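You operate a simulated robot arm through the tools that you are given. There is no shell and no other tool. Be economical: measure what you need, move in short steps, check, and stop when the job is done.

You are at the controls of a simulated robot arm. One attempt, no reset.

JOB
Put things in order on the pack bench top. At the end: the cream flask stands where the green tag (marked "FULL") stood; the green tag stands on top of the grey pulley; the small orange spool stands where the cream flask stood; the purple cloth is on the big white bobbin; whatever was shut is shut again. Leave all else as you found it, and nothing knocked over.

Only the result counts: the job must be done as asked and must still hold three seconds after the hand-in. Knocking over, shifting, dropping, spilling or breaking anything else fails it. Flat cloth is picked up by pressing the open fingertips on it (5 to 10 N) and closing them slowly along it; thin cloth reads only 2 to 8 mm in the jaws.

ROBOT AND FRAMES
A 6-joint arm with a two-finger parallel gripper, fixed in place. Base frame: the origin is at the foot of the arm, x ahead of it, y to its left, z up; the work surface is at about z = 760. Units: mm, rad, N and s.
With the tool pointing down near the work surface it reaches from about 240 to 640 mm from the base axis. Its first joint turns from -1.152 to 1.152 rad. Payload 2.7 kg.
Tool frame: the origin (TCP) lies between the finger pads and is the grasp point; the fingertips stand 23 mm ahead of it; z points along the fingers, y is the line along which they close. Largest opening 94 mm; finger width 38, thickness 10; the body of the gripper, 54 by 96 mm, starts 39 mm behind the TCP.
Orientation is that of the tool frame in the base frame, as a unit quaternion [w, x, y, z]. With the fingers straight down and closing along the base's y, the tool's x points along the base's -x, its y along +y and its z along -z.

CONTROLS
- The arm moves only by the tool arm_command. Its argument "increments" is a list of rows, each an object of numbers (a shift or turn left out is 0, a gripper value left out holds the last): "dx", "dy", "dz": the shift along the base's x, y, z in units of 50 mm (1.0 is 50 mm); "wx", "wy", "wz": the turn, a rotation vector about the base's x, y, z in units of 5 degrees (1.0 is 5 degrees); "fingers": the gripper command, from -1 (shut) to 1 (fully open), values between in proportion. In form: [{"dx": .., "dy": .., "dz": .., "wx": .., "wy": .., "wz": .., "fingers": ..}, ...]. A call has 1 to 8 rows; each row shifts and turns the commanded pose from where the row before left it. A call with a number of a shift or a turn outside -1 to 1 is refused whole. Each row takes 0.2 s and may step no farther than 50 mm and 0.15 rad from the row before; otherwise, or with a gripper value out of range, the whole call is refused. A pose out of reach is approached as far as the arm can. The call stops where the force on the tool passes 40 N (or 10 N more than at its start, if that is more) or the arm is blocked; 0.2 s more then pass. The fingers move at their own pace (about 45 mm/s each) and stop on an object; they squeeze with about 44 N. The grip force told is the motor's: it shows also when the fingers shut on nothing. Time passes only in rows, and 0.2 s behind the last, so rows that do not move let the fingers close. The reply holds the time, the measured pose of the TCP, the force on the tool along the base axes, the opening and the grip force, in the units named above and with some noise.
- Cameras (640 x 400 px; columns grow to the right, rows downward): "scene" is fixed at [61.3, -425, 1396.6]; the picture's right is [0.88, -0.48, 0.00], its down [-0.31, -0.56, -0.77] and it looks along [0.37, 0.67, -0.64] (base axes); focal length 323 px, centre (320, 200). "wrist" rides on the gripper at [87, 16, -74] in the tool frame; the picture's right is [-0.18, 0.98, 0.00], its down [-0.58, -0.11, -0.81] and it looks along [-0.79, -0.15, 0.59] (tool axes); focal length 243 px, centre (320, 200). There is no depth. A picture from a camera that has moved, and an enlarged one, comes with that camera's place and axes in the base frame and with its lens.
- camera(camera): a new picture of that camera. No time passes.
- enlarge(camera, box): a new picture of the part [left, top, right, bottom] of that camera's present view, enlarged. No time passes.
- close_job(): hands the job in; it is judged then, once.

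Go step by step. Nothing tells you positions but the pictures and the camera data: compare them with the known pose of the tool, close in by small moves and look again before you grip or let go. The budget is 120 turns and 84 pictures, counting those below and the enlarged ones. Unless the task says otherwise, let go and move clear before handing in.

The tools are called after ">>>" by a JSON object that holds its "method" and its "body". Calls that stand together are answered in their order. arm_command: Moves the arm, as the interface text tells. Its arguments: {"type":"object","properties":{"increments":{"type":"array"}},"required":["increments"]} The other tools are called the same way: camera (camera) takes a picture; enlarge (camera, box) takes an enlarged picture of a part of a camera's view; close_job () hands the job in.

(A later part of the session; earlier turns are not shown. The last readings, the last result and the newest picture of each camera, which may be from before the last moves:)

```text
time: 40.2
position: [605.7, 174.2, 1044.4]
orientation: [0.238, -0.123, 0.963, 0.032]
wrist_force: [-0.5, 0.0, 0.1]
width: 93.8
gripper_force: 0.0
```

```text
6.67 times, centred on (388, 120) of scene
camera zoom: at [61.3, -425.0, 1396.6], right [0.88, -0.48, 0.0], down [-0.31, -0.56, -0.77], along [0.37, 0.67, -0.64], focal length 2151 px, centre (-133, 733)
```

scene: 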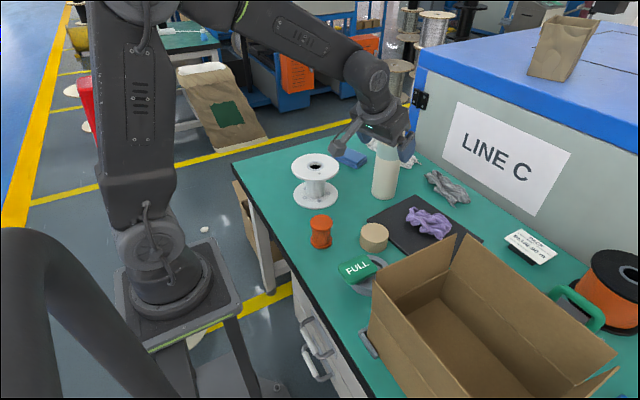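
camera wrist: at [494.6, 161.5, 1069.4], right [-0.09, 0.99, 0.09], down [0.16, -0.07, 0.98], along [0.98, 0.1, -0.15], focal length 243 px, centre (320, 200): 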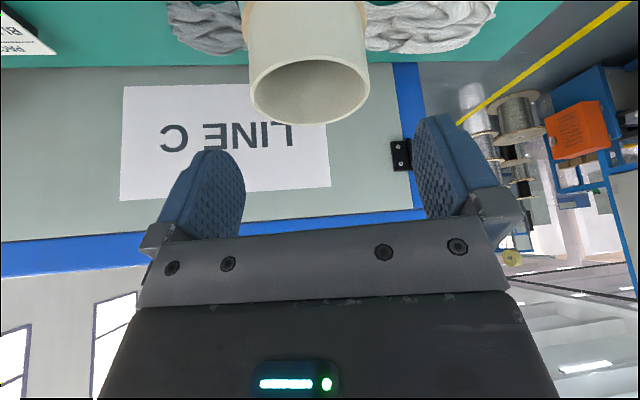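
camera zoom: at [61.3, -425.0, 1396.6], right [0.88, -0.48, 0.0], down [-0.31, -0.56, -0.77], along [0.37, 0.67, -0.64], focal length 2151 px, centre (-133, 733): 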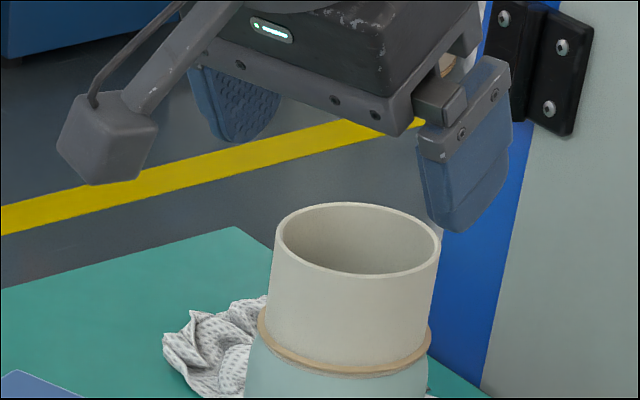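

The neck is a wide cylinder of about 66 mm, part of the flask, with its rim at z ≈ 990 and axis near (614,173.6). I'll grip the neck itself at z ≈ 978.

>>> {"method": "arm_command", "body": {"increments": [{"dx": 0.08, "dy": -0.03, "dz": -0.4}, {"dz": -0.5}, {"dz": -0.44}, {}]}}

>>> {"method": "camera", "body": {"camera": "wrist"}}

```text
time: 41.2
position: [608.9, 174.0, 976.3]
orientation: [0.239, -0.124, 0.963, 0.031]
wrist_force: [1.3, 0.7, -0.6]
width: 93.8
gripper_force: 0.0
```

```text
40 pictures are left
camera wrist: at [498.2, 160.1, 1001.2], right [-0.09, 0.99, 0.09], down [0.16, -0.07, 0.98], along [0.98, 0.1, -0.15], focal length 243 px, centre (320, 200)
```

wrist: 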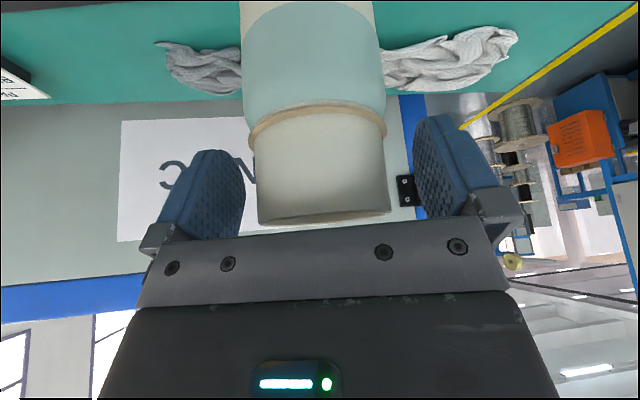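

The neck sits centred between the fingers. I'll close and lift slightly to test.

>>> {"method": "arm_command", "body": {"increments": [{"fingers": 0.6}, {"fingers": 0.4}, {"fingers": 0.2}, {"fingers": -1}, {}, {}, {"dz": 0.1}, {"dz": 0.1}]}}

>>> {"method": "enlarge", "body": {"camera": "scene", "box": [340, 130, 436, 210]}}

```text
time: 43.0
position: [609.8, 172.4, 987.6]
orientation: [0.238, -0.123, 0.963, 0.032]
wrist_force: [0.5, -0.2, -2.1]
width: 63.3
gripper_force: 43.7
```

```text
5.00 times, centred on (388, 170) of scene
camera zoom: at [61.3, -425.0, 1396.6], right [0.88, -0.48, 0.0], down [-0.31, -0.56, -0.77], along [0.37, 0.67, -0.64], focal length 1613 px, centre (-20, 350)
```

zoom: 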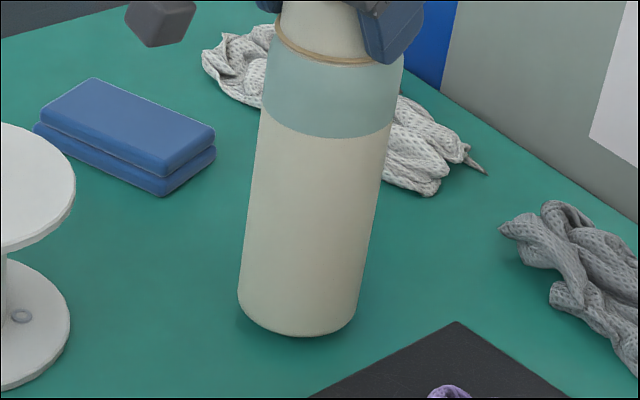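

The flask is held by its neck and lifts cleanly. I'll raise it above bobbin height and swing it round to the tag's old place at (387.5,471.5), turning the tool with the base.

>>> {"method": "arm_command", "body": {"increments": [{"dz": 0.6}, {"dz": 0.6}, {"dz": 0.6}, {"dz": 0.65}, {}]}}

```text
time: 44.2
position: [608.9, 171.1, 1109.0]
orientation: [0.239, -0.123, 0.963, 0.031]
wrist_force: [0.5, -0.1, -3.8]
width: 63.7
gripper_force: 43.9
```

>>> {"method": "arm_command", "body": {"increments": [{"dx": -0.395, "dy": 0.81, "wz": 0.773}, {"dx": -0.395, "dy": 0.81, "wz": 0.773}, {"dx": -0.395, "dy": 0.81, "wz": 0.773}, {"dx": -0.395, "dy": 0.81, "wz": 0.773}, {"dx": -0.576, "dy": 0.536, "wz": 0.773}, {"dx": -0.576, "dy": 0.536, "wz": 0.773}, {"dx": -0.576, "dy": 0.536, "wz": 0.773}]}}

>>> {"method": "arm_command", "body": {"increments": [{"dx": -0.576, "dy": 0.536, "wz": 0.773}, {"dx": -0.576, "dy": 0.536, "wz": 0.773}, {}, {}]}}

>>> {"method": "camera", "body": {"camera": "scene"}}

```text
time: 45.8
position: [443.9, 414.3, 1109.8]
orientation: [0.224, -0.346, 0.907, 0.086]
wrist_force: [0.1, 0.4, -2.8]
width: 63.5
gripper_force: 44.3
```

```text
time: 46.8
position: [385.2, 469.0, 1107.8]
orientation: [0.218, -0.406, 0.882, 0.101]
wrist_force: [-0.7, -0.3, -4.2]
width: 63.5
gripper_force: 43.9
```

```text
38 pictures are left
```

scene: 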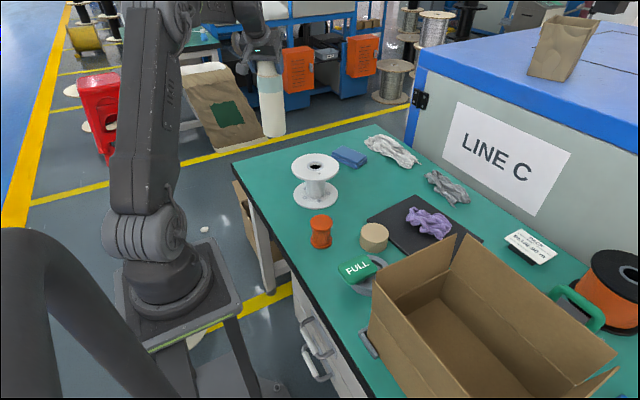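

The flask hangs above the spot. I'll lower it to just above the bench and check its base position.

>>> {"method": "arm_command", "body": {"increments": [{"dz": -0.6}, {"dz": -0.6}, {"dz": -0.6}, {"dz": -0.5}, {"dz": -0.16}, {}]}}

>>> {"method": "enlarge", "body": {"camera": "scene", "box": [230, 75, 350, 185]}}

```text
time: 48.2
position: [386.6, 469.1, 985.1]
orientation: [0.219, -0.406, 0.882, 0.101]
wrist_force: [-1.1, -0.7, -3.3]
width: 63.7
gripper_force: 44.3
```

```text
3.64 times, centred on (290, 130) of scene
camera zoom: at [61.3, -424.9, 1396.6], right [0.88, -0.48, 0.0], down [-0.31, -0.56, -0.77], along [0.37, 0.67, -0.64], focal length 1173 px, centre (429, 454)
```

zoom: 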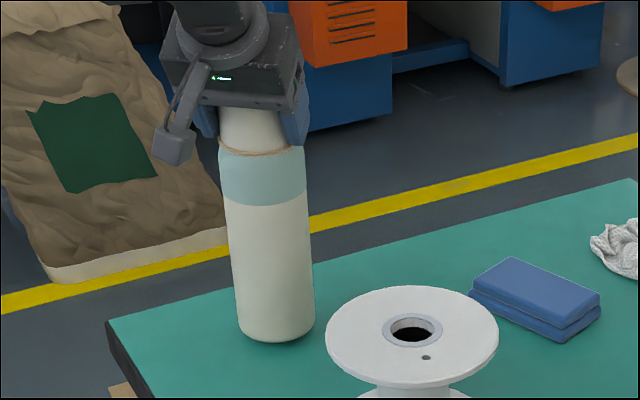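

The base is within about 3 mm of the tag's spot. I'll nudge it +3 mm in x and lower to contact.

>>> {"method": "arm_command", "body": {"increments": [{"dx": 0.05, "dy": 0.02}, {"dz": -0.06}, {"dz": -0.06}, {"dz": -0.03}, {}]}}

```text
time: 49.4
position: [390.5, 469.8, 978.0]
orientation: [0.218, -0.406, 0.882, 0.101]
wrist_force: [-0.6, -0.3, -2.8]
width: 63.5
gripper_force: 44.0
```

>>> {"method": "arm_command", "body": {"increments": [{"dz": -0.03}, {}]}}

>>> {"method": "arm_command", "body": {"increments": [{"dz": -0.02}, {}]}}

```text
time: 50.0
position: [389.7, 469.6, 977.5]
orientation: [0.218, -0.405, 0.882, 0.102]
wrist_force: [0.1, 0.0, -3.6]
width: 63.5
gripper_force: 43.8
```

```text
time: 50.6
position: [390.0, 469.4, 976.3]
orientation: [0.219, -0.406, 0.882, 0.101]
wrist_force: [-3.2, -3.1, 3.9]
width: 63.4
gripper_force: 44.0
```

The flask's base is on the bench. I'll open and lift straight clear, noting this pose for re-capping.

>>> {"method": "arm_command", "body": {"increments": [{"fingers": 0.4}, {"fingers": 0.55}, {"fingers": 0.75}, {"fingers": 1}, {"fingers": 1}, {}]}}

>>> {"method": "arm_command", "body": {"increments": [{"dz": 0.2}, {"dz": 0.5}, {"dz": 0.8}, {"dz": 0.5}, {}]}}

>>> {"method": "camera", "body": {"camera": "wrist"}}

>>> {"method": "enlarge", "body": {"camera": "scene", "box": [230, 75, 350, 185]}}

```text
time: 52.0
position: [390.0, 470.1, 976.8]
orientation: [0.218, -0.407, 0.881, 0.101]
wrist_force: [1.0, -0.2, -0.1]
width: 94.2
gripper_force: 0.1
```

```text
time: 53.2
position: [389.6, 467.8, 1078.2]
orientation: [0.219, -0.405, 0.882, 0.101]
wrist_force: [1.2, -0.2, -0.3]
width: 94.2
gripper_force: 0.0
```

```text
36 pictures are left
camera wrist: at [304.0, 393.5, 1102.1], right [-0.64, 0.76, 0.09], down [0.17, 0.03, 0.98], along [0.75, 0.65, -0.15], focal length 243 px, centre (320, 200)
```

wrist: 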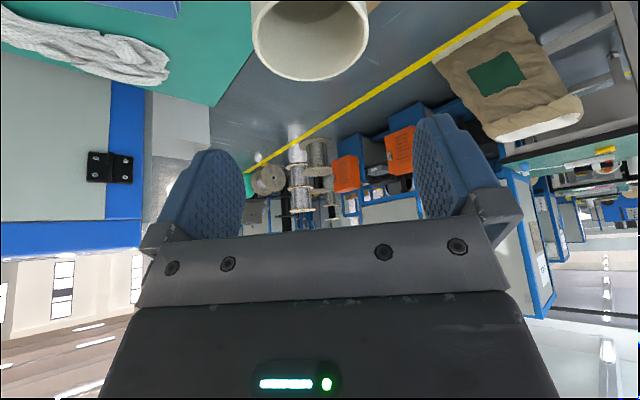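

```text
3.64 times, centred on (290, 130) of scene
camera zoom: at [61.3, -425.0, 1396.6], right [0.88, -0.48, 0.0], down [-0.31, -0.56, -0.77], along [0.37, 0.67, -0.64], focal length 1173 px, centre (429, 454)
```

zoom: 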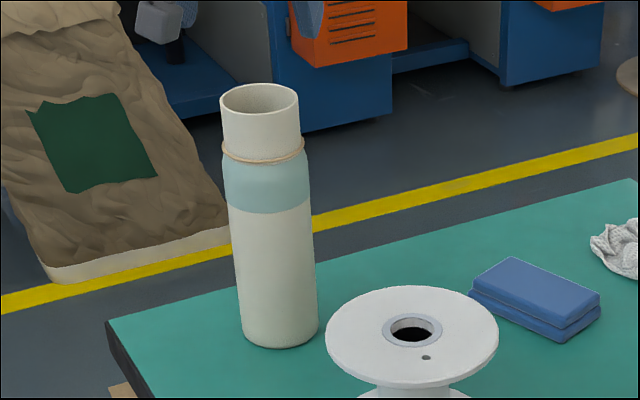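

The flask stands at (386,470.5), right on the tag's place. Next I fetch the cap from (455,16), turning back to the same grip attitude.

>>> {"method": "arm_command", "body": {"increments": [{"dx": 0.131, "dy": -0.904, "wz": -0.696}, {"dx": 0.131, "dy": -0.904, "wz": -0.696}, {"dx": 0.131, "dy": -0.904, "wz": -0.696}, {"dx": 0.131, "dy": -0.904, "wz": -0.696}, {"dx": 0.131, "dy": -0.904, "wz": -0.696}, {"dx": 0.131, "dy": -0.904, "wz": -0.696}, {"dx": 0.131, "dy": -0.904, "wz": -0.696}, {"dx": 0.131, "dy": -0.904, "wz": -0.696}]}}

>>> {"method": "arm_command", "body": {"increments": [{"dx": 0.131, "dy": -0.904, "wz": -0.696}, {"dx": 0.131, "dy": -0.904, "wz": -0.696}, {"dz": -0.9}, {"dz": -0.9}, {"dz": -0.9}, {"dz": -0.9}, {}]}}

>>> {"method": "camera", "body": {"camera": "wrist"}}

```text
time: 55.0
position: [442.4, 107.5, 1078.5]
orientation: [0.237, -0.181, 0.953, 0.046]
wrist_force: [-0.3, -0.3, 0.2]
width: 94.3
gripper_force: 0.0
```

```text
time: 56.6
position: [457.7, 15.0, 896.5]
orientation: [0.24, -0.123, 0.963, 0.031]
wrist_force: [-0.5, -0.1, 0.8]
width: 93.8
gripper_force: 0.0
```

```text
34 pictures are left
camera wrist: at [345.5, 2.5, 921.2], right [-0.09, 0.99, 0.09], down [0.16, -0.07, 0.98], along [0.98, 0.1, -0.15], focal length 243 px, centre (320, 200)
```

wrist: 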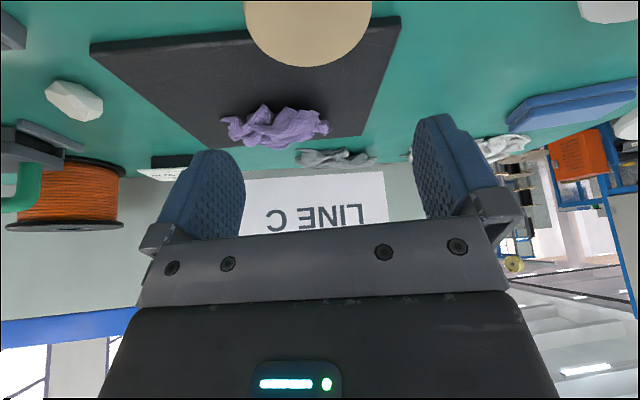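

The cap lies where expected, centred for the grip. I'll descend to the same grip height and close.

>>> {"method": "arm_command", "body": {"increments": [{"dz": -0.7, "dx": -0.03, "dy": 0.01}, {"dz": -0.7}, {"dz": -0.5}, {"dz": -0.2}, {}]}}

```text
time: 57.8
position: [455.0, 17.8, 792.2]
orientation: [0.238, -0.123, 0.963, 0.032]
wrist_force: [-0.3, 0.5, -0.4]
width: 94.1
gripper_force: 0.0
```

>>> {"method": "arm_command", "body": {"increments": [{"dz": -0.05, "dy": -0.02}, {"fingers": 0.6}, {"fingers": 0.45}, {"fingers": 0.3}, {"fingers": -1}, {}, {}]}}

>>> {"method": "camera", "body": {"camera": "wrist"}}

```text
time: 59.4
position: [454.8, 16.7, 790.6]
orientation: [0.238, -0.123, 0.963, 0.031]
wrist_force: [0.3, -0.5, 0.3]
width: 71.1
gripper_force: 43.6
```

```text
33 pictures are left
camera wrist: at [343.0, 3.5, 815.1], right [-0.09, 0.99, 0.09], down [0.16, -0.07, 0.98], along [0.98, 0.1, -0.15], focal length 243 px, centre (320, 200)
```

wrist: 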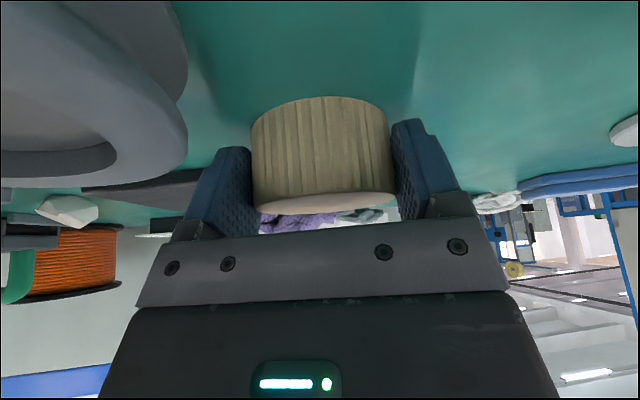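

The cap is held, sitting about 3 mm farther out and 2 mm lower in the jaws than before, which I'll allow for. I'll carry it back over the flask.

>>> {"method": "arm_command", "body": {"increments": [{"dz": 0.3}, {"dz": 0.9}, {"dz": 0.95}, {"dz": 0.95}, {"dz": 0.95}, {"dz": 0.95}, {"dz": 0.95}]}}

>>> {"method": "arm_command", "body": {"increments": [{"dx": -0.1356, "dy": 0.8988, "wz": 0.696}, {"dx": -0.1356, "dy": 0.8988, "wz": 0.696}, {"dx": -0.1356, "dy": 0.8988, "wz": 0.696}, {"dx": -0.1356, "dy": 0.8988, "wz": 0.696}, {"dx": -0.1356, "dy": 0.8988, "wz": 0.696}, {"dx": -0.1356, "dy": 0.8988, "wz": 0.696}, {"dx": -0.1356, "dy": 0.8988, "wz": 0.696}, {"dx": -0.1356, "dy": 0.8988, "wz": 0.696}]}}

>>> {"method": "arm_command", "body": {"increments": [{"dx": -0.1356, "dy": 0.8988, "wz": 0.696}, {"dx": -0.1356, "dy": 0.8988, "wz": 0.696}, {}, {}]}}

```text
time: 61.0
position: [452.3, 16.1, 1087.8]
orientation: [0.236, -0.123, 0.963, 0.032]
wrist_force: [-0.3, -0.5, -0.5]
width: 71.0
gripper_force: 44.3
```

```text
time: 62.8
position: [396.0, 374.8, 1087.5]
orientation: [0.225, -0.352, 0.905, 0.087]
wrist_force: [0.2, -0.7, 0.0]
width: 70.7
gripper_force: 43.9
```

```text
time: 63.8
position: [384.2, 463.4, 1084.9]
orientation: [0.219, -0.406, 0.881, 0.102]
wrist_force: [-0.4, 1.1, -0.8]
width: 70.8
gripper_force: 44.2
```

I'll lower until the cap hovers about 12 mm above the neck, then compare them in both views.

>>> {"method": "arm_command", "body": {"increments": [{"dz": -0.5}, {"dz": -0.5}, {"dx": 0.04, "dy": 0.04}, {}]}}

>>> {"method": "camera", "body": {"camera": "wrist"}}

>>> {"method": "enlarge", "body": {"camera": "scene", "box": [260, 70, 340, 120]}}

```text
time: 64.8
position: [387.9, 466.2, 1036.1]
orientation: [0.218, -0.405, 0.882, 0.101]
wrist_force: [0.0, 0.3, -0.2]
width: 71.0
gripper_force: 43.8
```

```text
32 pictures are left
camera wrist: at [302.7, 391.4, 1060.6], right [-0.64, 0.76, 0.09], down [0.17, 0.03, 0.98], along [0.75, 0.65, -0.15], focal length 243 px, centre (320, 200)
```

wrist: 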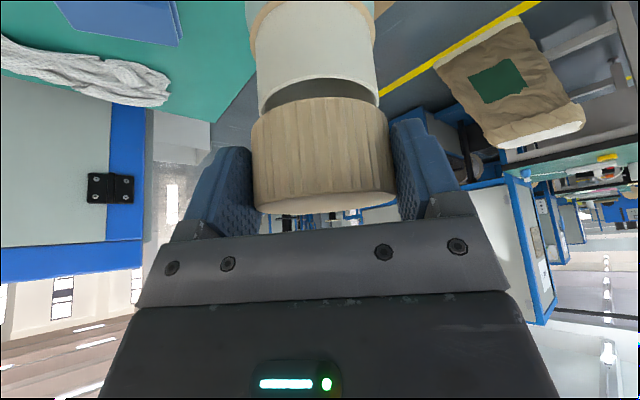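

```text
8.00 times, centred on (300, 95) of scene
camera zoom: at [61.3, -425.0, 1396.6], right [0.88, -0.48, 0.0], down [-0.31, -0.56, -0.77], along [0.37, 0.67, -0.64], focal length 2581 px, centre (480, 1040)
```

zoom: 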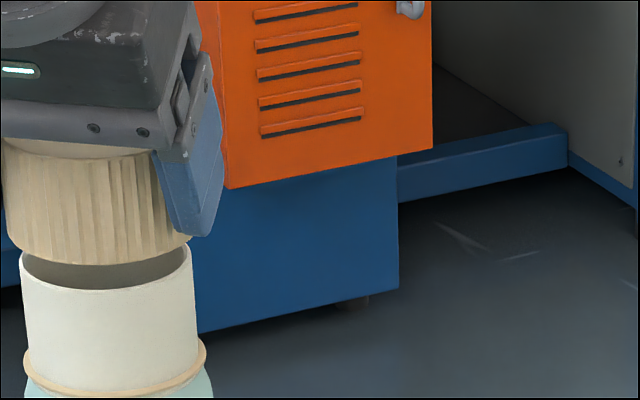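

Cap and neck line up within about 1–2 mm in both views. I'll nudge slightly and lower gently, watching the force.

>>> {"method": "arm_command", "body": {"increments": [{"dy": 0.025}, {"dz": -0.08}, {"dz": -0.08}, {"dz": -0.06}, {"dz": -0.06}, {}]}}

```text
time: 66.2
position: [387.8, 467.9, 1023.2]
orientation: [0.22, -0.405, 0.881, 0.102]
wrist_force: [-0.8, -1.5, 7.5]
width: 71.1
gripper_force: 44.3
```

There is 7.5 N of contact at z ≈ 1023, so the cap's edge has met the rim. I'll look before adjusting.

>>> {"method": "enlarge", "body": {"camera": "scene", "box": [255, 80, 303, 110]}}

>>> {"method": "enlarge", "body": {"camera": "wrist", "box": [220, 30, 420, 155]}}

```text
13.33 times, centred on (279, 95) of scene
camera zoom: at [61.1, -425.1, 1396.5], right [0.88, -0.48, 0.0], down [-0.31, -0.56, -0.77], along [0.37, 0.67, -0.64], focal length 4302 px, centre (867, 1600)
```

zoom: 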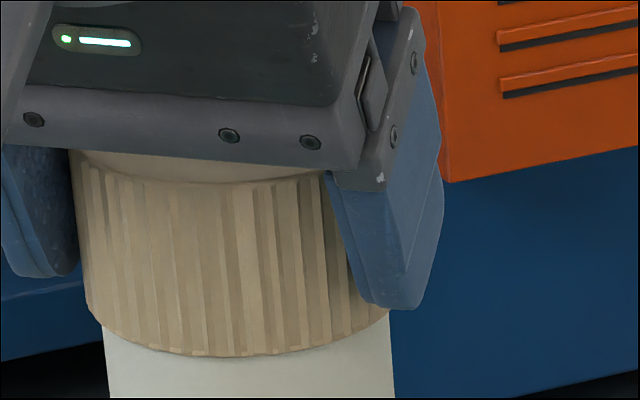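

```text
3.20 times, centred on (320, 92) of wrist
camera zoom: at [303.7, 393.6, 1047.9], right [-0.64, 0.76, 0.09], down [0.17, 0.03, 0.98], along [0.75, 0.65, -0.15], focal length 776 px, centre (320, 544)
```

zoom: 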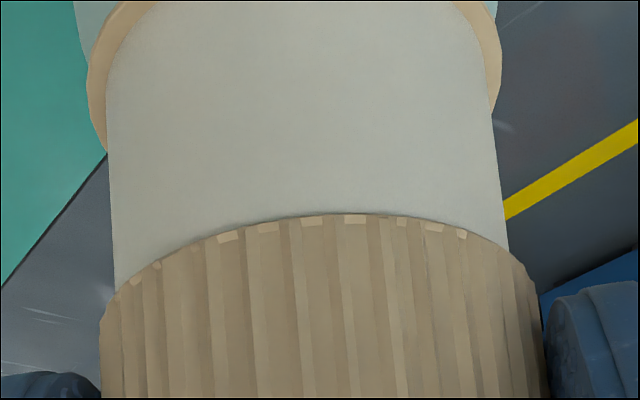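

The cap's edge is just at rim level, with lateral error under 1 mm. I'll search with small shifts along the unseen radial direction and watch for the force to drop.

>>> {"method": "arm_command", "body": {"increments": [{"dx": 0.013, "dy": 0.015}, {}]}}

>>> {"method": "arm_command", "body": {"increments": [{"dx": 0.013, "dy": 0.015}, {}]}}

```text
time: 66.8
position: [390.0, 469.7, 1022.5]
orientation: [0.22, -0.406, 0.881, 0.101]
wrist_force: [-3.0, -2.5, 14.3]
width: 70.9
gripper_force: 44.2
```

```text
time: 67.4
position: [388.7, 469.5, 1023.7]
orientation: [0.219, -0.406, 0.882, 0.102]
wrist_force: [-3.1, -4.0, 18.6]
width: 70.8
gripper_force: 44.0
```

Pushing outward makes the force grow, so I'll lift a touch and try the other way.

>>> {"method": "arm_command", "body": {"increments": [{"dz": 0.08}, {"dx": -0.039, "dy": -0.045}, {"dz": -0.06}, {}]}}

>>> {"method": "arm_command", "body": {"increments": [{"dz": -0.04}, {}]}}

```text
time: 68.4
position: [387.7, 467.0, 1023.6]
orientation: [0.217, -0.406, 0.882, 0.101]
wrist_force: [0.4, -0.1, 4.3]
width: 70.7
gripper_force: 43.8
```

```text
time: 69.0
position: [387.6, 466.2, 1023.2]
orientation: [0.22, -0.405, 0.882, 0.102]
wrist_force: [-0.6, 0.2, 11.9]
width: 70.8
gripper_force: 44.5
```

Contact persists at the same height. I'll take close-ups at this pose to measure the remaining offset.

>>> {"method": "enlarge", "body": {"camera": "wrist", "box": [240, 60, 400, 160]}}

>>> {"method": "enlarge", "body": {"camera": "scene", "box": [258, 92, 290, 112]}}

```text
4.00 times, centred on (320, 110) of wrist
camera zoom: at [303.0, 392.2, 1047.5], right [-0.64, 0.76, 0.09], down [0.17, 0.03, 0.98], along [0.75, 0.65, -0.15], focal length 970 px, centre (320, 560)
```

zoom: 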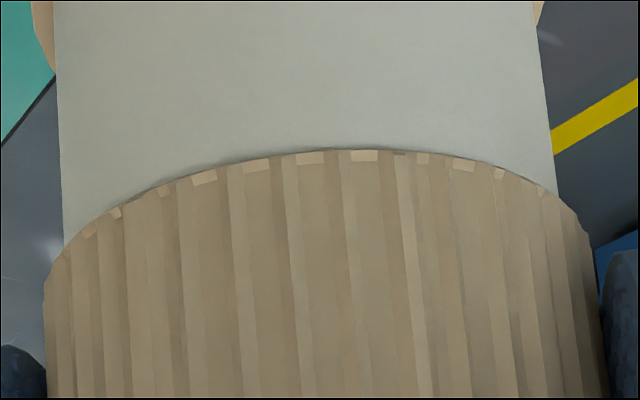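

```text
16.00 times, centred on (274, 102) of scene
camera zoom: at [61.1, -425.2, 1396.5], right [0.88, -0.48, 0.0], down [-0.31, -0.56, -0.77], along [0.37, 0.67, -0.64], focal length 5162 px, centre (1056, 1768)
```

zoom: 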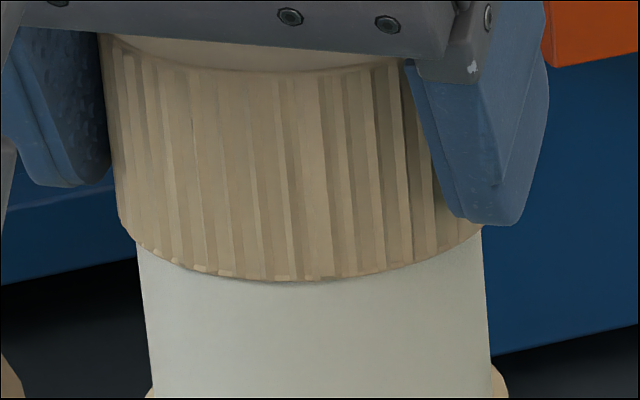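

Both close-ups agree that the cap is about 2.5 mm too far out radially and laterally true. I'll lift 2 mm, shift back 2.5 mm, and lower again.

>>> {"method": "arm_command", "body": {"increments": [{"dz": 0.06}, {"dx": -0.033, "dy": -0.038}, {"dz": -0.06}, {"dz": -0.04}, {}]}}

>>> {"method": "arm_command", "body": {"increments": [{"dz": -0.04}, {}]}}

```text
time: 70.2
position: [385.9, 466.4, 1023.4]
orientation: [0.222, -0.406, 0.881, 0.103]
wrist_force: [0.5, -1.6, 25.0]
width: 70.9
gripper_force: 43.9
```

```text
time: 70.8
position: [387.2, 465.1, 1023.2]
orientation: [0.222, -0.406, 0.88, 0.104]
wrist_force: [0.0, -1.8, 28.0]
width: 71.2
gripper_force: 43.6
```

Still resting on the rim. I'll relieve the pressure and sweep outward in half-millimetre steps under light contact, since the spot between the tried ones is untested.

>>> {"method": "arm_command", "body": {"increments": [{"dz": 0.04}, {"dx": 0.0065, "dy": 0.0076}, {"dx": 0.0065, "dy": 0.0076}, {}]}}

>>> {"method": "arm_command", "body": {"increments": [{"dx": 0.0065, "dy": 0.0076}, {"dx": 0.0065, "dy": 0.0076}, {}]}}

```text
time: 71.8
position: [385.6, 466.6, 1022.2]
orientation: [0.22, -0.405, 0.881, 0.103]
wrist_force: [0.0, -1.7, 22.8]
width: 70.8
gripper_force: 44.0
```

```text
time: 72.6
position: [387.8, 467.9, 1022.4]
orientation: [0.22, -0.406, 0.881, 0.102]
wrist_force: [1.8, -2.0, 23.2]
width: 70.6
gripper_force: 44.0
```

A steady side force suggests the cap should go slightly toward (+x,-y). I'll ease pressure and shift laterally in small steps.

>>> {"method": "arm_command", "body": {"increments": [{"dz": 0.02}, {"dx": 0.0076, "dy": -0.0065}, {"dx": 0.0076, "dy": -0.0065}, {}]}}

>>> {"method": "arm_command", "body": {"increments": [{"dx": 0.0076, "dy": -0.0065}, {"dx": 0.0076, "dy": -0.0065}, {}]}}

```text
time: 73.6
position: [386.8, 467.4, 1022.9]
orientation: [0.218, -0.406, 0.882, 0.102]
wrist_force: [-0.5, -0.1, 17.7]
width: 70.9
gripper_force: 44.2
```

```text
time: 74.4
position: [389.4, 466.3, 1021.3]
orientation: [0.219, -0.406, 0.881, 0.102]
wrist_force: [-0.8, -0.6, 18.9]
width: 70.8
gripper_force: 44.2
```

No drop yet. I'll lift 10 mm clear and measure cap and rim together again with larger zoom.

>>> {"method": "arm_command", "body": {"increments": [{"dz": 0.12}, {"dz": 0.14}, {}, {}]}}

>>> {"method": "enlarge", "body": {"camera": "wrist", "box": [240, 50, 400, 150]}}

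>>> {"method": "enlarge", "body": {"camera": "scene", "box": [254, 86, 302, 116]}}

```text
time: 75.4
position: [388.4, 467.3, 1034.1]
orientation: [0.217, -0.406, 0.882, 0.101]
wrist_force: [0.7, -0.4, 0.1]
width: 71.0
gripper_force: 43.7
```

```text
4.00 times, centred on (320, 100) of wrist
camera zoom: at [303.8, 391.7, 1057.6], right [-0.64, 0.76, 0.09], down [0.17, 0.03, 0.98], along [0.75, 0.65, -0.15], focal length 970 px, centre (320, 600)
```

zoom: 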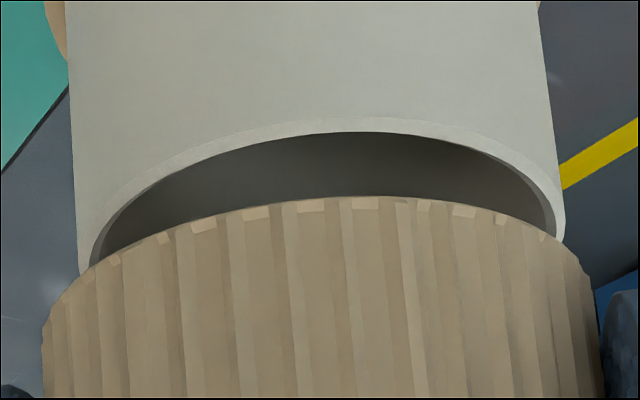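

```text
13.33 times, centred on (278, 101) of scene
camera zoom: at [61.3, -425.0, 1396.6], right [0.88, -0.48, 0.0], down [-0.31, -0.56, -0.77], along [0.37, 0.67, -0.64], focal length 4302 px, centre (880, 1520)
```

zoom: 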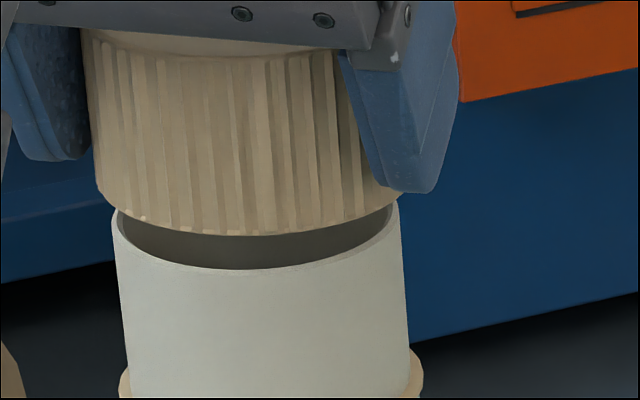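

Close-ups now show the cap about 1.2 mm off along the closing line and near zero radially. I'll shift it while clear of the rim, then lower fresh.

>>> {"method": "arm_command", "body": {"increments": [{"dx": -0.018, "dy": 0.0156}, {"dz": -0.1}, {"dz": -0.08}, {"dz": -0.06}, {}]}}

```text
time: 76.6
position: [387.4, 467.2, 1021.6]
orientation: [0.218, -0.406, 0.882, 0.101]
wrist_force: [-0.5, -0.4, -1.6]
width: 71.0
gripper_force: 44.0
```

No contact at z ≈ 1021.6, lower than before. I'll continue gently.

>>> {"method": "arm_command", "body": {"increments": [{"dz": -0.05}, {"dz": -0.03}, {}]}}

```text
time: 77.4
position: [386.5, 467.6, 1016.8]
orientation: [0.217, -0.406, 0.882, 0.101]
wrist_force: [0.1, -0.1, -0.8]
width: 70.8
gripper_force: 44.0
```

The cap has slipped over the rim, at 1016.8 with no force. I'll lower it on toward the seat at about 984–987, watching the force.

>>> {"method": "arm_command", "body": {"increments": [{"dz": -0.12}, {"dz": -0.12}, {"dz": -0.12}, {}]}}

>>> {"method": "arm_command", "body": {"increments": [{"dz": -0.08}, {"dz": -0.06}, {}]}}

```text
time: 78.4
position: [386.9, 467.0, 999.2]
orientation: [0.218, -0.406, 0.882, 0.101]
wrist_force: [-0.1, -0.7, -1.1]
width: 70.6
gripper_force: 43.8
```

```text
time: 79.2
position: [388.1, 467.9, 991.3]
orientation: [0.218, -0.405, 0.882, 0.101]
wrist_force: [0.8, 0.4, 0.0]
width: 70.7
gripper_force: 43.8
```

>>> {"method": "arm_command", "body": {"increments": [{"dz": -0.04}, {"dz": -0.04}, {}]}}

>>> {"method": "arm_command", "body": {"increments": [{"dz": -0.03}, {}]}}

>>> {"method": "arm_command", "body": {"increments": [{"dz": -0.03}, {}]}}

```text
time: 80.0
position: [388.1, 466.2, 987.2]
orientation: [0.218, -0.406, 0.882, 0.101]
wrist_force: [0.8, 0.3, -0.3]
width: 70.8
gripper_force: 44.4
```

```text
time: 80.6
position: [386.8, 466.4, 986.4]
orientation: [0.219, -0.406, 0.882, 0.101]
wrist_force: [0.0, 0.3, 0.3]
width: 70.9
gripper_force: 44.4
```

```text
time: 81.2
position: [388.0, 467.4, 987.3]
orientation: [0.22, -0.406, 0.881, 0.102]
wrist_force: [-2.3, -1.5, 9.1]
width: 70.6
gripper_force: 44.1
```

The cap has seated at z ≈ 986.5, as predicted. I'll open, rise, and check the flask.

>>> {"method": "arm_command", "body": {"increments": [{"dz": 0.02}, {"fingers": 0.56}, {"fingers": 0.7}, {"fingers": 1}, {"fingers": 1}, {}]}}

>>> {"method": "arm_command", "body": {"increments": [{"dz": 0.2}, {"dz": 0.5}, {"dz": 0.8}, {"dz": 0.6}, {}]}}

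>>> {"method": "enlarge", "body": {"camera": "scene", "box": [230, 75, 350, 185]}}

```text
time: 82.6
position: [386.8, 467.3, 987.2]
orientation: [0.218, -0.406, 0.882, 0.101]
wrist_force: [-0.2, 0.6, 0.0]
width: 94.1
gripper_force: 0.1
```

```text
time: 83.8
position: [388.8, 467.3, 1092.5]
orientation: [0.218, -0.406, 0.882, 0.102]
wrist_force: [-0.9, -0.1, 0.0]
width: 94.1
gripper_force: 0.1
```

```text
3.64 times, centred on (290, 130) of scene
camera zoom: at [61.3, -425.0, 1396.6], right [0.88, -0.48, 0.0], down [-0.31, -0.56, -0.77], along [0.37, 0.67, -0.64], focal length 1173 px, centre (429, 454)
```

zoom: 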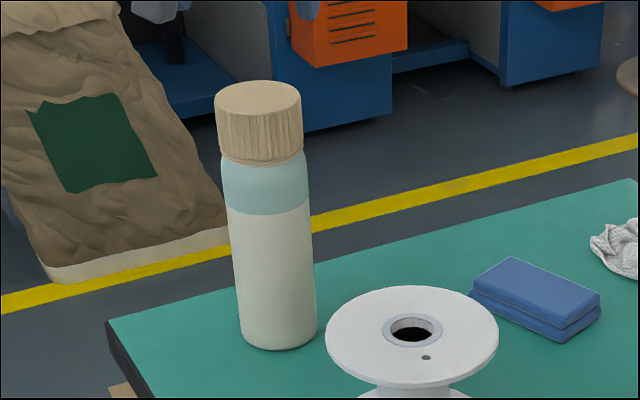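

The flask is shut and stands on the tag's spot. Next is the orange spool near (344,86); I'll swing back over it with the same tilt, which also suits the far drop point.

>>> {"method": "arm_command", "body": {"increments": [{"dx": -0.107, "dy": -0.847, "wz": -0.773}, {"dx": -0.107, "dy": -0.847, "wz": -0.773}, {"dx": -0.107, "dy": -0.847, "wz": -0.773}, {"dx": -0.107, "dy": -0.847, "wz": -0.773}, {"dx": -0.107, "dy": -0.847, "wz": -0.773}, {"dx": -0.107, "dy": -0.847, "wz": -0.773}, {"dx": -0.107, "dy": -0.847, "wz": -0.773}, {"dx": -0.107, "dy": -0.847, "wz": -0.773}]}}

>>> {"method": "arm_command", "body": {"increments": [{"dx": -0.107, "dy": -0.847, "wz": -0.773}, {"dz": -0.9}, {"dz": -0.9}, {"dz": -0.9}, {"dz": -0.7}, {}]}}

>>> {"method": "camera", "body": {"camera": "wrist"}}

```text
time: 85.6
position: [346.0, 126.4, 1088.8]
orientation: [0.237, -0.155, 0.958, 0.04]
wrist_force: [0.1, -0.7, 0.5]
width: 93.9
gripper_force: 0.2
```

```text
time: 87.0
position: [343.4, 87.5, 967.7]
orientation: [0.24, -0.122, 0.963, 0.029]
wrist_force: [-0.6, 0.6, 0.4]
width: 93.8
gripper_force: 0.0
out of reach, approached as far as the arm can: row 4, 5
```

```text
23 pictures are left
camera wrist: at [232.5, 74.4, 993.0], right [-0.09, 0.99, 0.08], down [0.16, -0.07, 0.98], along [0.98, 0.1, -0.15], focal length 243 px, centre (320, 200)
```

wrist: 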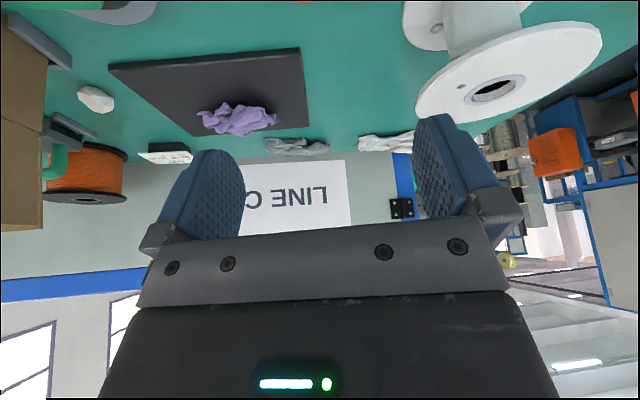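

This tilt is out of reach so close in. I'll bring the tool upright for the pick; the drop point at radius 636 should still just be within the vertical reach.

>>> {"method": "arm_command", "body": {"increments": [{"wx": -0.237, "wy": 0.902}, {"wx": -0.237, "wy": 0.902}, {"wx": -0.237, "wy": 0.902}, {"wx": -0.237, "wy": 0.902}, {"wx": -0.237, "wy": 0.902}, {"wx": -0.237, "wy": 0.902}, {}]}}

```text
time: 88.6
position: [343.1, 87.7, 970.0]
orientation: [-0.002, -0.127, 0.992, -0.001]
wrist_force: [-0.2, -0.2, 0.2]
width: 94.1
gripper_force: 0.1
out of reach, approached as far as the arm can: row 1
```

>>> {"method": "arm_command", "body": {"increments": [{"dz": -0.6}, {"dz": -0.6}, {}]}}

>>> {"method": "camera", "body": {"camera": "wrist"}}

```text
time: 89.4
position: [342.2, 88.1, 908.4]
orientation: [-0.001, -0.127, 0.992, 0.0]
wrist_force: [0.1, 0.5, -0.5]
width: 94.0
gripper_force: 0.1
```

```text
22 pictures are left
camera wrist: at [254.9, 80.7, 982.9], right [-0.07, 1.0, 0.0], down [0.59, 0.04, 0.8], along [0.8, 0.06, -0.59], focal length 243 px, centre (320, 200)
```

wrist: 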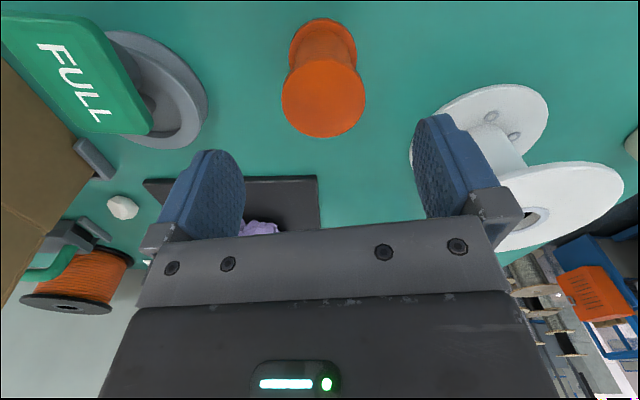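

The spool is centred under the gripper at about (342,88), top near z 841. I'll descend to z ≈ 827 and close on its top flange.

>>> {"method": "arm_command", "body": {"increments": [{"dz": -0.6}, {"dz": -0.6}, {"dz": -0.42}, {}, {"fingers": 0.4}, {"fingers": -1}, {}, {}]}}

>>> {"method": "camera", "body": {"camera": "wrist"}}

```text
time: 91.2
position: [342.7, 87.1, 828.4]
orientation: [-0.001, -0.127, 0.992, 0.0]
wrist_force: [-0.4, -0.5, 0.2]
width: 56.5
gripper_force: 44.2
```

```text
21 pictures are left
camera wrist: at [255.8, 81.2, 903.7], right [-0.07, 1.0, 0.0], down [0.59, 0.04, 0.8], along [0.8, 0.06, -0.59], focal length 243 px, centre (320, 200)
```

wrist: 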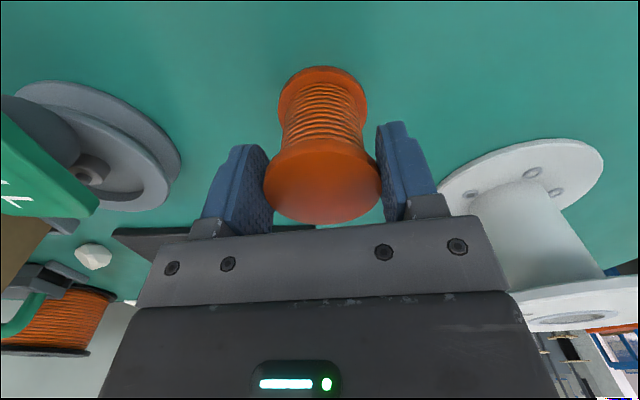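

The spool is held (56.5 mm) and centred. I'll lift and carry it out toward the flask's old place at (612,173.5).

>>> {"method": "arm_command", "body": {"increments": [{"dz": 0.3}, {"dz": 0.8}, {"dx": 0.9, "dy": 0.288}, {"dx": 0.9, "dy": 0.288}, {"dx": 0.9, "dy": 0.288}, {"dx": 0.9, "dy": 0.288}, {"dx": 0.9, "dy": 0.288}, {"dx": 0.88, "dy": 0.288}]}}

>>> {"method": "arm_command", "body": {"increments": [{"dz": -0.5}, {}, {}]}}

```text
time: 93.0
position: [611.7, 174.5, 883.0]
orientation: [-0.002, -0.128, 0.992, -0.001]
wrist_force: [1.1, -0.3, -0.2]
width: 56.7
gripper_force: 44.0
```

```text
time: 93.8
position: [612.9, 174.6, 858.7]
orientation: [-0.001, -0.127, 0.992, 0.0]
wrist_force: [-0.8, -0.1, -1.6]
width: 56.7
gripper_force: 44.0
```

The arm reaches it. I'll check the spool's base against the flask's old footprint in the scene view.

>>> {"method": "arm_command", "body": {"increments": [{"dz": -0.4}, {}]}}

>>> {"method": "enlarge", "body": {"camera": "scene", "box": [330, 125, 450, 225]}}

```text
time: 94.4
position: [612.3, 175.2, 837.7]
orientation: [-0.002, -0.128, 0.992, 0.0]
wrist_force: [0.1, -0.2, -1.7]
width: 56.7
gripper_force: 44.1
```

```text
4.00 times, centred on (390, 175) of scene
camera zoom: at [61.3, -425.0, 1396.6], right [0.88, -0.48, 0.0], down [-0.31, -0.56, -0.77], along [0.37, 0.67, -0.64], focal length 1291 px, centre (40, 300)
```

zoom: 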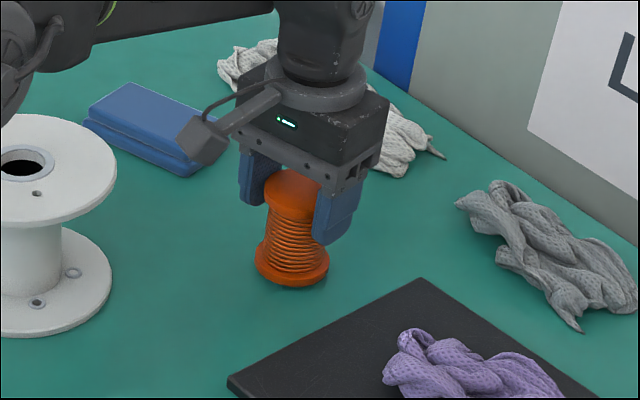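

Comparing like with like, the spool should go about 4 mm farther in x and 1 mm in y. I'll shift it and lower to contact at about z 828.

>>> {"method": "arm_command", "body": {"increments": [{"dx": 0.07, "dy": 0.02}, {"dz": -0.08}, {"dz": -0.06}, {}]}}

>>> {"method": "arm_command", "body": {"increments": [{"dz": -0.04}, {}]}}

```text
time: 95.4
position: [614.1, 175.2, 829.6]
orientation: [-0.002, -0.127, 0.992, 0.0]
wrist_force: [-0.1, 0.5, -1.4]
width: 56.4
gripper_force: 44.0
```

```text
time: 96.0
position: [614.1, 174.9, 830.8]
orientation: [-0.002, -0.127, 0.992, 0.0]
wrist_force: [0.4, 0.3, -0.8]
width: 56.3
gripper_force: 44.3
```

>>> {"method": "arm_command", "body": {"increments": [{"dz": -0.03}, {}]}}

>>> {"method": "arm_command", "body": {"increments": [{"dz": -0.03}, {}]}}

```text
time: 96.6
position: [615.4, 175.1, 829.6]
orientation: [-0.001, -0.127, 0.992, -0.001]
wrist_force: [-7.3, 0.8, 10.9]
width: 56.9
gripper_force: 44.6
```

```text
time: 97.2
position: [615.7, 174.6, 830.4]
orientation: [0.001, -0.127, 0.992, 0.0]
wrist_force: [-12.8, -1.2, 26.4]
width: 56.8
gripper_force: 44.1
```

The spool is on the bench. I'll ease off, open, and rise.

>>> {"method": "arm_command", "body": {"increments": [{"dz": 0.04}, {}, {"fingers": 0.3}, {"fingers": 0.6}, {"fingers": 1}, {"fingers": 1}]}}

>>> {"method": "arm_command", "body": {"increments": [{"dz": 0.2}, {"dz": 0.6}, {"dz": 1}, {"dz": 0.8}, {}]}}

>>> {"method": "camera", "body": {"camera": "scene"}}

```text
time: 98.6
position: [614.7, 175.2, 828.9]
orientation: [-0.002, -0.127, 0.992, 0.0]
wrist_force: [0.0, 0.7, 0.0]
width: 94.0
gripper_force: 0.1
```

```text
time: 99.8
position: [614.2, 173.5, 958.1]
orientation: [-0.002, -0.127, 0.992, -0.001]
wrist_force: [-0.6, -0.4, 0.0]
width: 94.0
gripper_force: 0.1
```

```text
19 pictures are left
```

scene: 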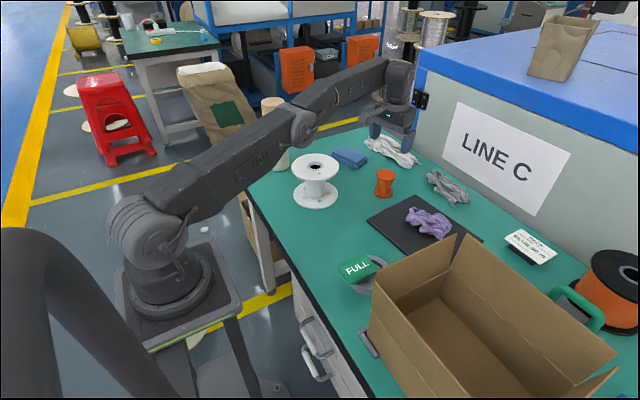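

The spool stands where the flask stood. Last is the purple cloth around (625,-15) on the mat; I'll go above it and look.

>>> {"method": "arm_command", "body": {"increments": [{"dy": -0.93, "wz": -0.78}, {"dy": -0.93, "wz": -0.78}, {"dy": -0.93, "wz": -0.78}, {"dy": -0.93, "wz": -0.78}, {"dx": -0.1, "dz": -0.6}, {}]}}

>>> {"method": "camera", "body": {"camera": "wrist"}}

>>> {"method": "enlarge", "body": {"camera": "scene", "box": [360, 140, 488, 260]}}

```text
time: 101.2
position: [611.9, -10.0, 927.2]
orientation: [-0.002, 0.009, 1.0, 0.0]
wrist_force: [0.3, 0.0, 0.2]
width: 94.1
gripper_force: 0.0
```

```text
18 pictures are left
camera wrist: at [524.8, 6.9, 1001.0], right [0.2, 0.98, 0.0], down [0.58, -0.12, 0.8], along [0.79, -0.16, -0.59], focal length 243 px, centre (320, 200)
```

wrist: 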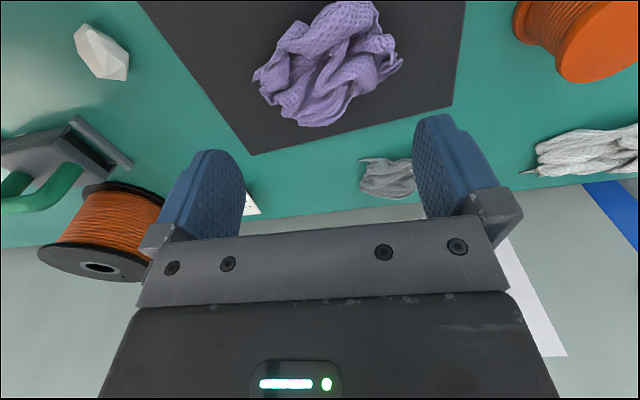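

```text
3.33 times, centred on (424, 200) of scene
camera zoom: at [61.3, -425.0, 1396.6], right [0.88, -0.48, 0.0], down [-0.31, -0.56, -0.77], along [0.37, 0.67, -0.64], focal length 1076 px, centre (-27, 200)
```

zoom: 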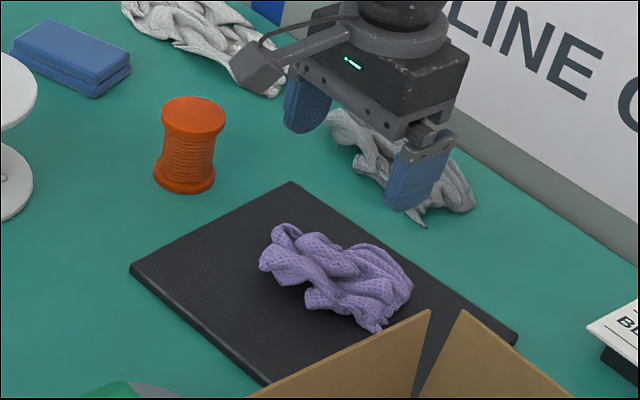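

The cloth's heap is centred near (626,-5), about 105 by 125 mm. I'll come down over its middle with the fingers part open until light contact.

>>> {"method": "arm_command", "body": {"increments": [{"dx": 0.22, "dy": 0.1, "dz": -0.4, "fingers": 0.5}, {"dz": -0.7}, {"dz": -0.7}, {"dz": -0.3}, {}]}}

>>> {"method": "arm_command", "body": {"increments": [{"dz": -0.12}, {"dz": -0.12}, {"dz": -0.08}, {}]}}

```text
time: 102.4
position: [623.0, -4.3, 827.9]
orientation: [0.003, 0.009, 1.0, 0.001]
wrist_force: [-1.0, 4.2, 28.1]
width: 71.6
gripper_force: 1.0
```

```text
time: 102.8
position: [623.6, -3.2, 827.8]
orientation: [0.006, 0.008, 1.0, 0.001]
wrist_force: [-2.8, 0.4, 11.9]
width: 71.2
gripper_force: 0.5
stopped in row 1: the force on the tool passed its limit (the readings are from after the stop); the commanded pose is now the measured one
```

There is firm contact already with the tips at z ≈ 805, higher than I expected. I'll look before doing anything else.

>>> {"method": "camera", "body": {"camera": "wrist"}}

>>> {"method": "enlarge", "body": {"camera": "scene", "box": [376, 160, 472, 250]}}

```text
16 pictures are left
camera wrist: at [536.6, 13.3, 900.7], right [0.2, 0.98, 0.0], down [0.57, -0.12, 0.81], along [0.8, -0.16, -0.58], focal length 243 px, centre (320, 200)
```

wrist: 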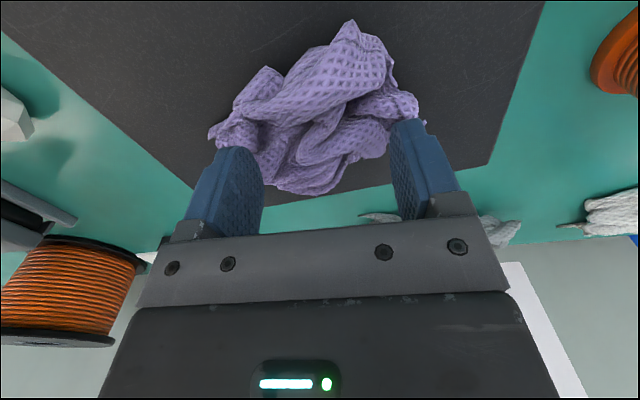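

```text
4.44 times, centred on (424, 205) of scene
camera zoom: at [61.0, -425.0, 1396.6], right [0.88, -0.48, 0.0], down [-0.31, -0.56, -0.77], along [0.37, 0.67, -0.64], focal length 1434 px, centre (-142, 178)
```

zoom: 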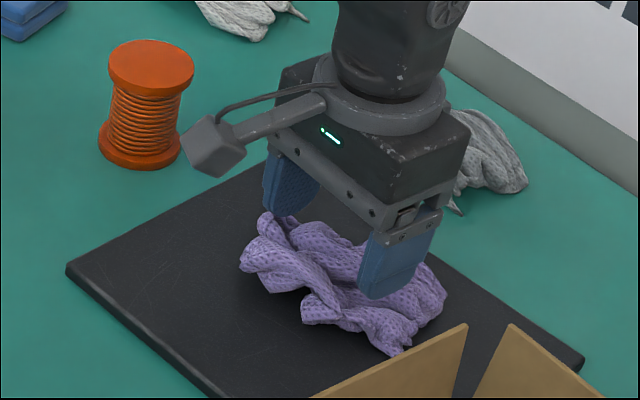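

The tips rest on the two ends of the heap, which is thicker than I assumed. I'll hold a light press and close slowly so that the fold between the fingers gathers up.

>>> {"method": "arm_command", "body": {"increments": [{"fingers": 0.4}, {"fingers": 0.3}, {"fingers": 0.2}, {"fingers": 0.1}, {"fingers": 0.0}, {"fingers": -0.1}, {"fingers": -0.2}]}}

```text
time: 104.4
position: [623.9, -3.1, 829.9]
orientation: [0.008, 0.009, 1.0, 0.001]
wrist_force: [3.9, 13.6, 24.4]
width: 44.5
gripper_force: 8.3
```

>>> {"method": "arm_command", "body": {"increments": [{"dz": 0.04, "fingers": -0.3}, {"fingers": -0.4}, {"fingers": -0.5}, {"fingers": -0.6}, {"fingers": -0.7}, {"fingers": -0.85}, {"fingers": -1}, {}]}}

>>> {"method": "camera", "body": {"camera": "wrist"}}

```text
time: 106.2
position: [625.1, -4.4, 832.3]
orientation: [0.007, 0.009, 1.0, 0.0]
wrist_force: [3.8, -2.5, 24.9]
width: 0.0
gripper_force: 42.0
```

```text
14 pictures are left
camera wrist: at [537.2, 11.8, 903.8], right [0.2, 0.98, 0.0], down [0.57, -0.12, 0.81], along [0.8, -0.16, -0.58], focal length 243 px, centre (320, 200)
```

wrist: 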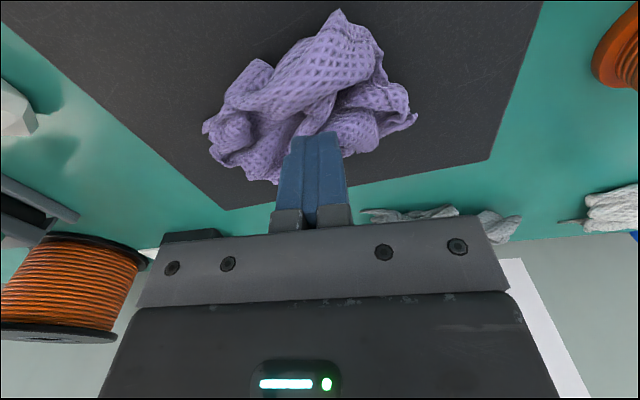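

Nothing was caught; the heap is about 40 mm high and my fingers closed above it. Its corners show a shape of about 66 by 105 mm, narrow along (0.86,0.5), so I'll rise, open fully and turn to straddle the narrow side.

>>> {"method": "arm_command", "body": {"increments": [{"dz": 0.8, "fingers": -1}, {"dz": 0.9, "dx": 0.08, "dy": -0.1, "fingers": 1}, {"wz": -0.983}, {"wz": -0.983}, {"wz": -0.983}, {"wz": -0.983}, {"wz": -0.983}, {"wz": -0.983}]}}

>>> {"method": "arm_command", "body": {"increments": [{"wz": -0.983}, {"wz": -0.983}, {"wz": -0.983}, {"wz": -0.983}, {"wz": -0.983}, {"wz": -0.983}, {}, {}]}}

>>> {"method": "camera", "body": {"camera": "wrist"}}

```text
time: 108.0
position: [627.6, -9.1, 913.3]
orientation: [0.004, 0.264, 0.965, 0.0]
wrist_force: [-0.3, -0.3, -0.6]
width: 94.0
gripper_force: 0.0
```

```text
time: 109.8
position: [625.8, -8.9, 913.0]
orientation: [0.004, 0.501, 0.865, -0.001]
wrist_force: [1.6, 0.7, -0.2]
width: 93.8
gripper_force: 0.1
```

```text
13 pictures are left
camera wrist: at [597.9, 73.5, 986.4], right [0.94, 0.33, 0.0], down [0.19, -0.55, 0.81], along [0.27, -0.76, -0.59], focal length 243 px, centre (320, 200)
```

wrist: 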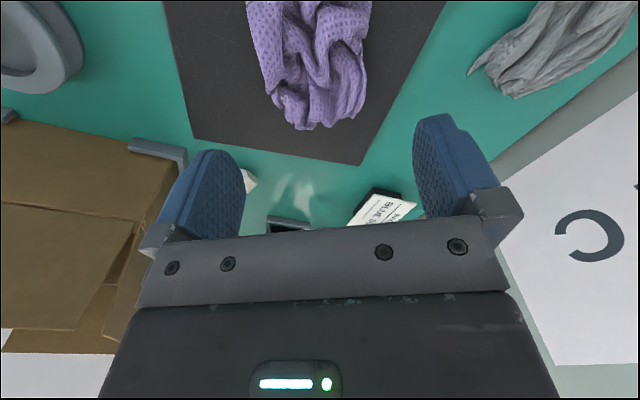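

The heap lies between the fingers, about 80 mm wide against 94 mm open. I'll centre by 3 mm and descend carefully around it.

>>> {"method": "arm_command", "body": {"increments": [{"dx": -0.05, "dy": -0.03, "dz": -0.5}, {"dz": -0.6}, {"dz": -0.5}, {}]}}

>>> {"method": "arm_command", "body": {"increments": [{"dz": -0.14}, {"dz": -0.14}, {}]}}

```text
time: 110.8
position: [624.8, -10.7, 834.9]
orientation: [0.005, 0.5, 0.866, -0.002]
wrist_force: [-0.8, -0.5, -0.3]
width: 93.9
gripper_force: 0.1
```

```text
time: 111.6
position: [624.0, -10.8, 818.2]
orientation: [0.004, 0.501, 0.866, -0.001]
wrist_force: [-0.3, 0.3, 0.5]
width: 94.2
gripper_force: 0.1
```

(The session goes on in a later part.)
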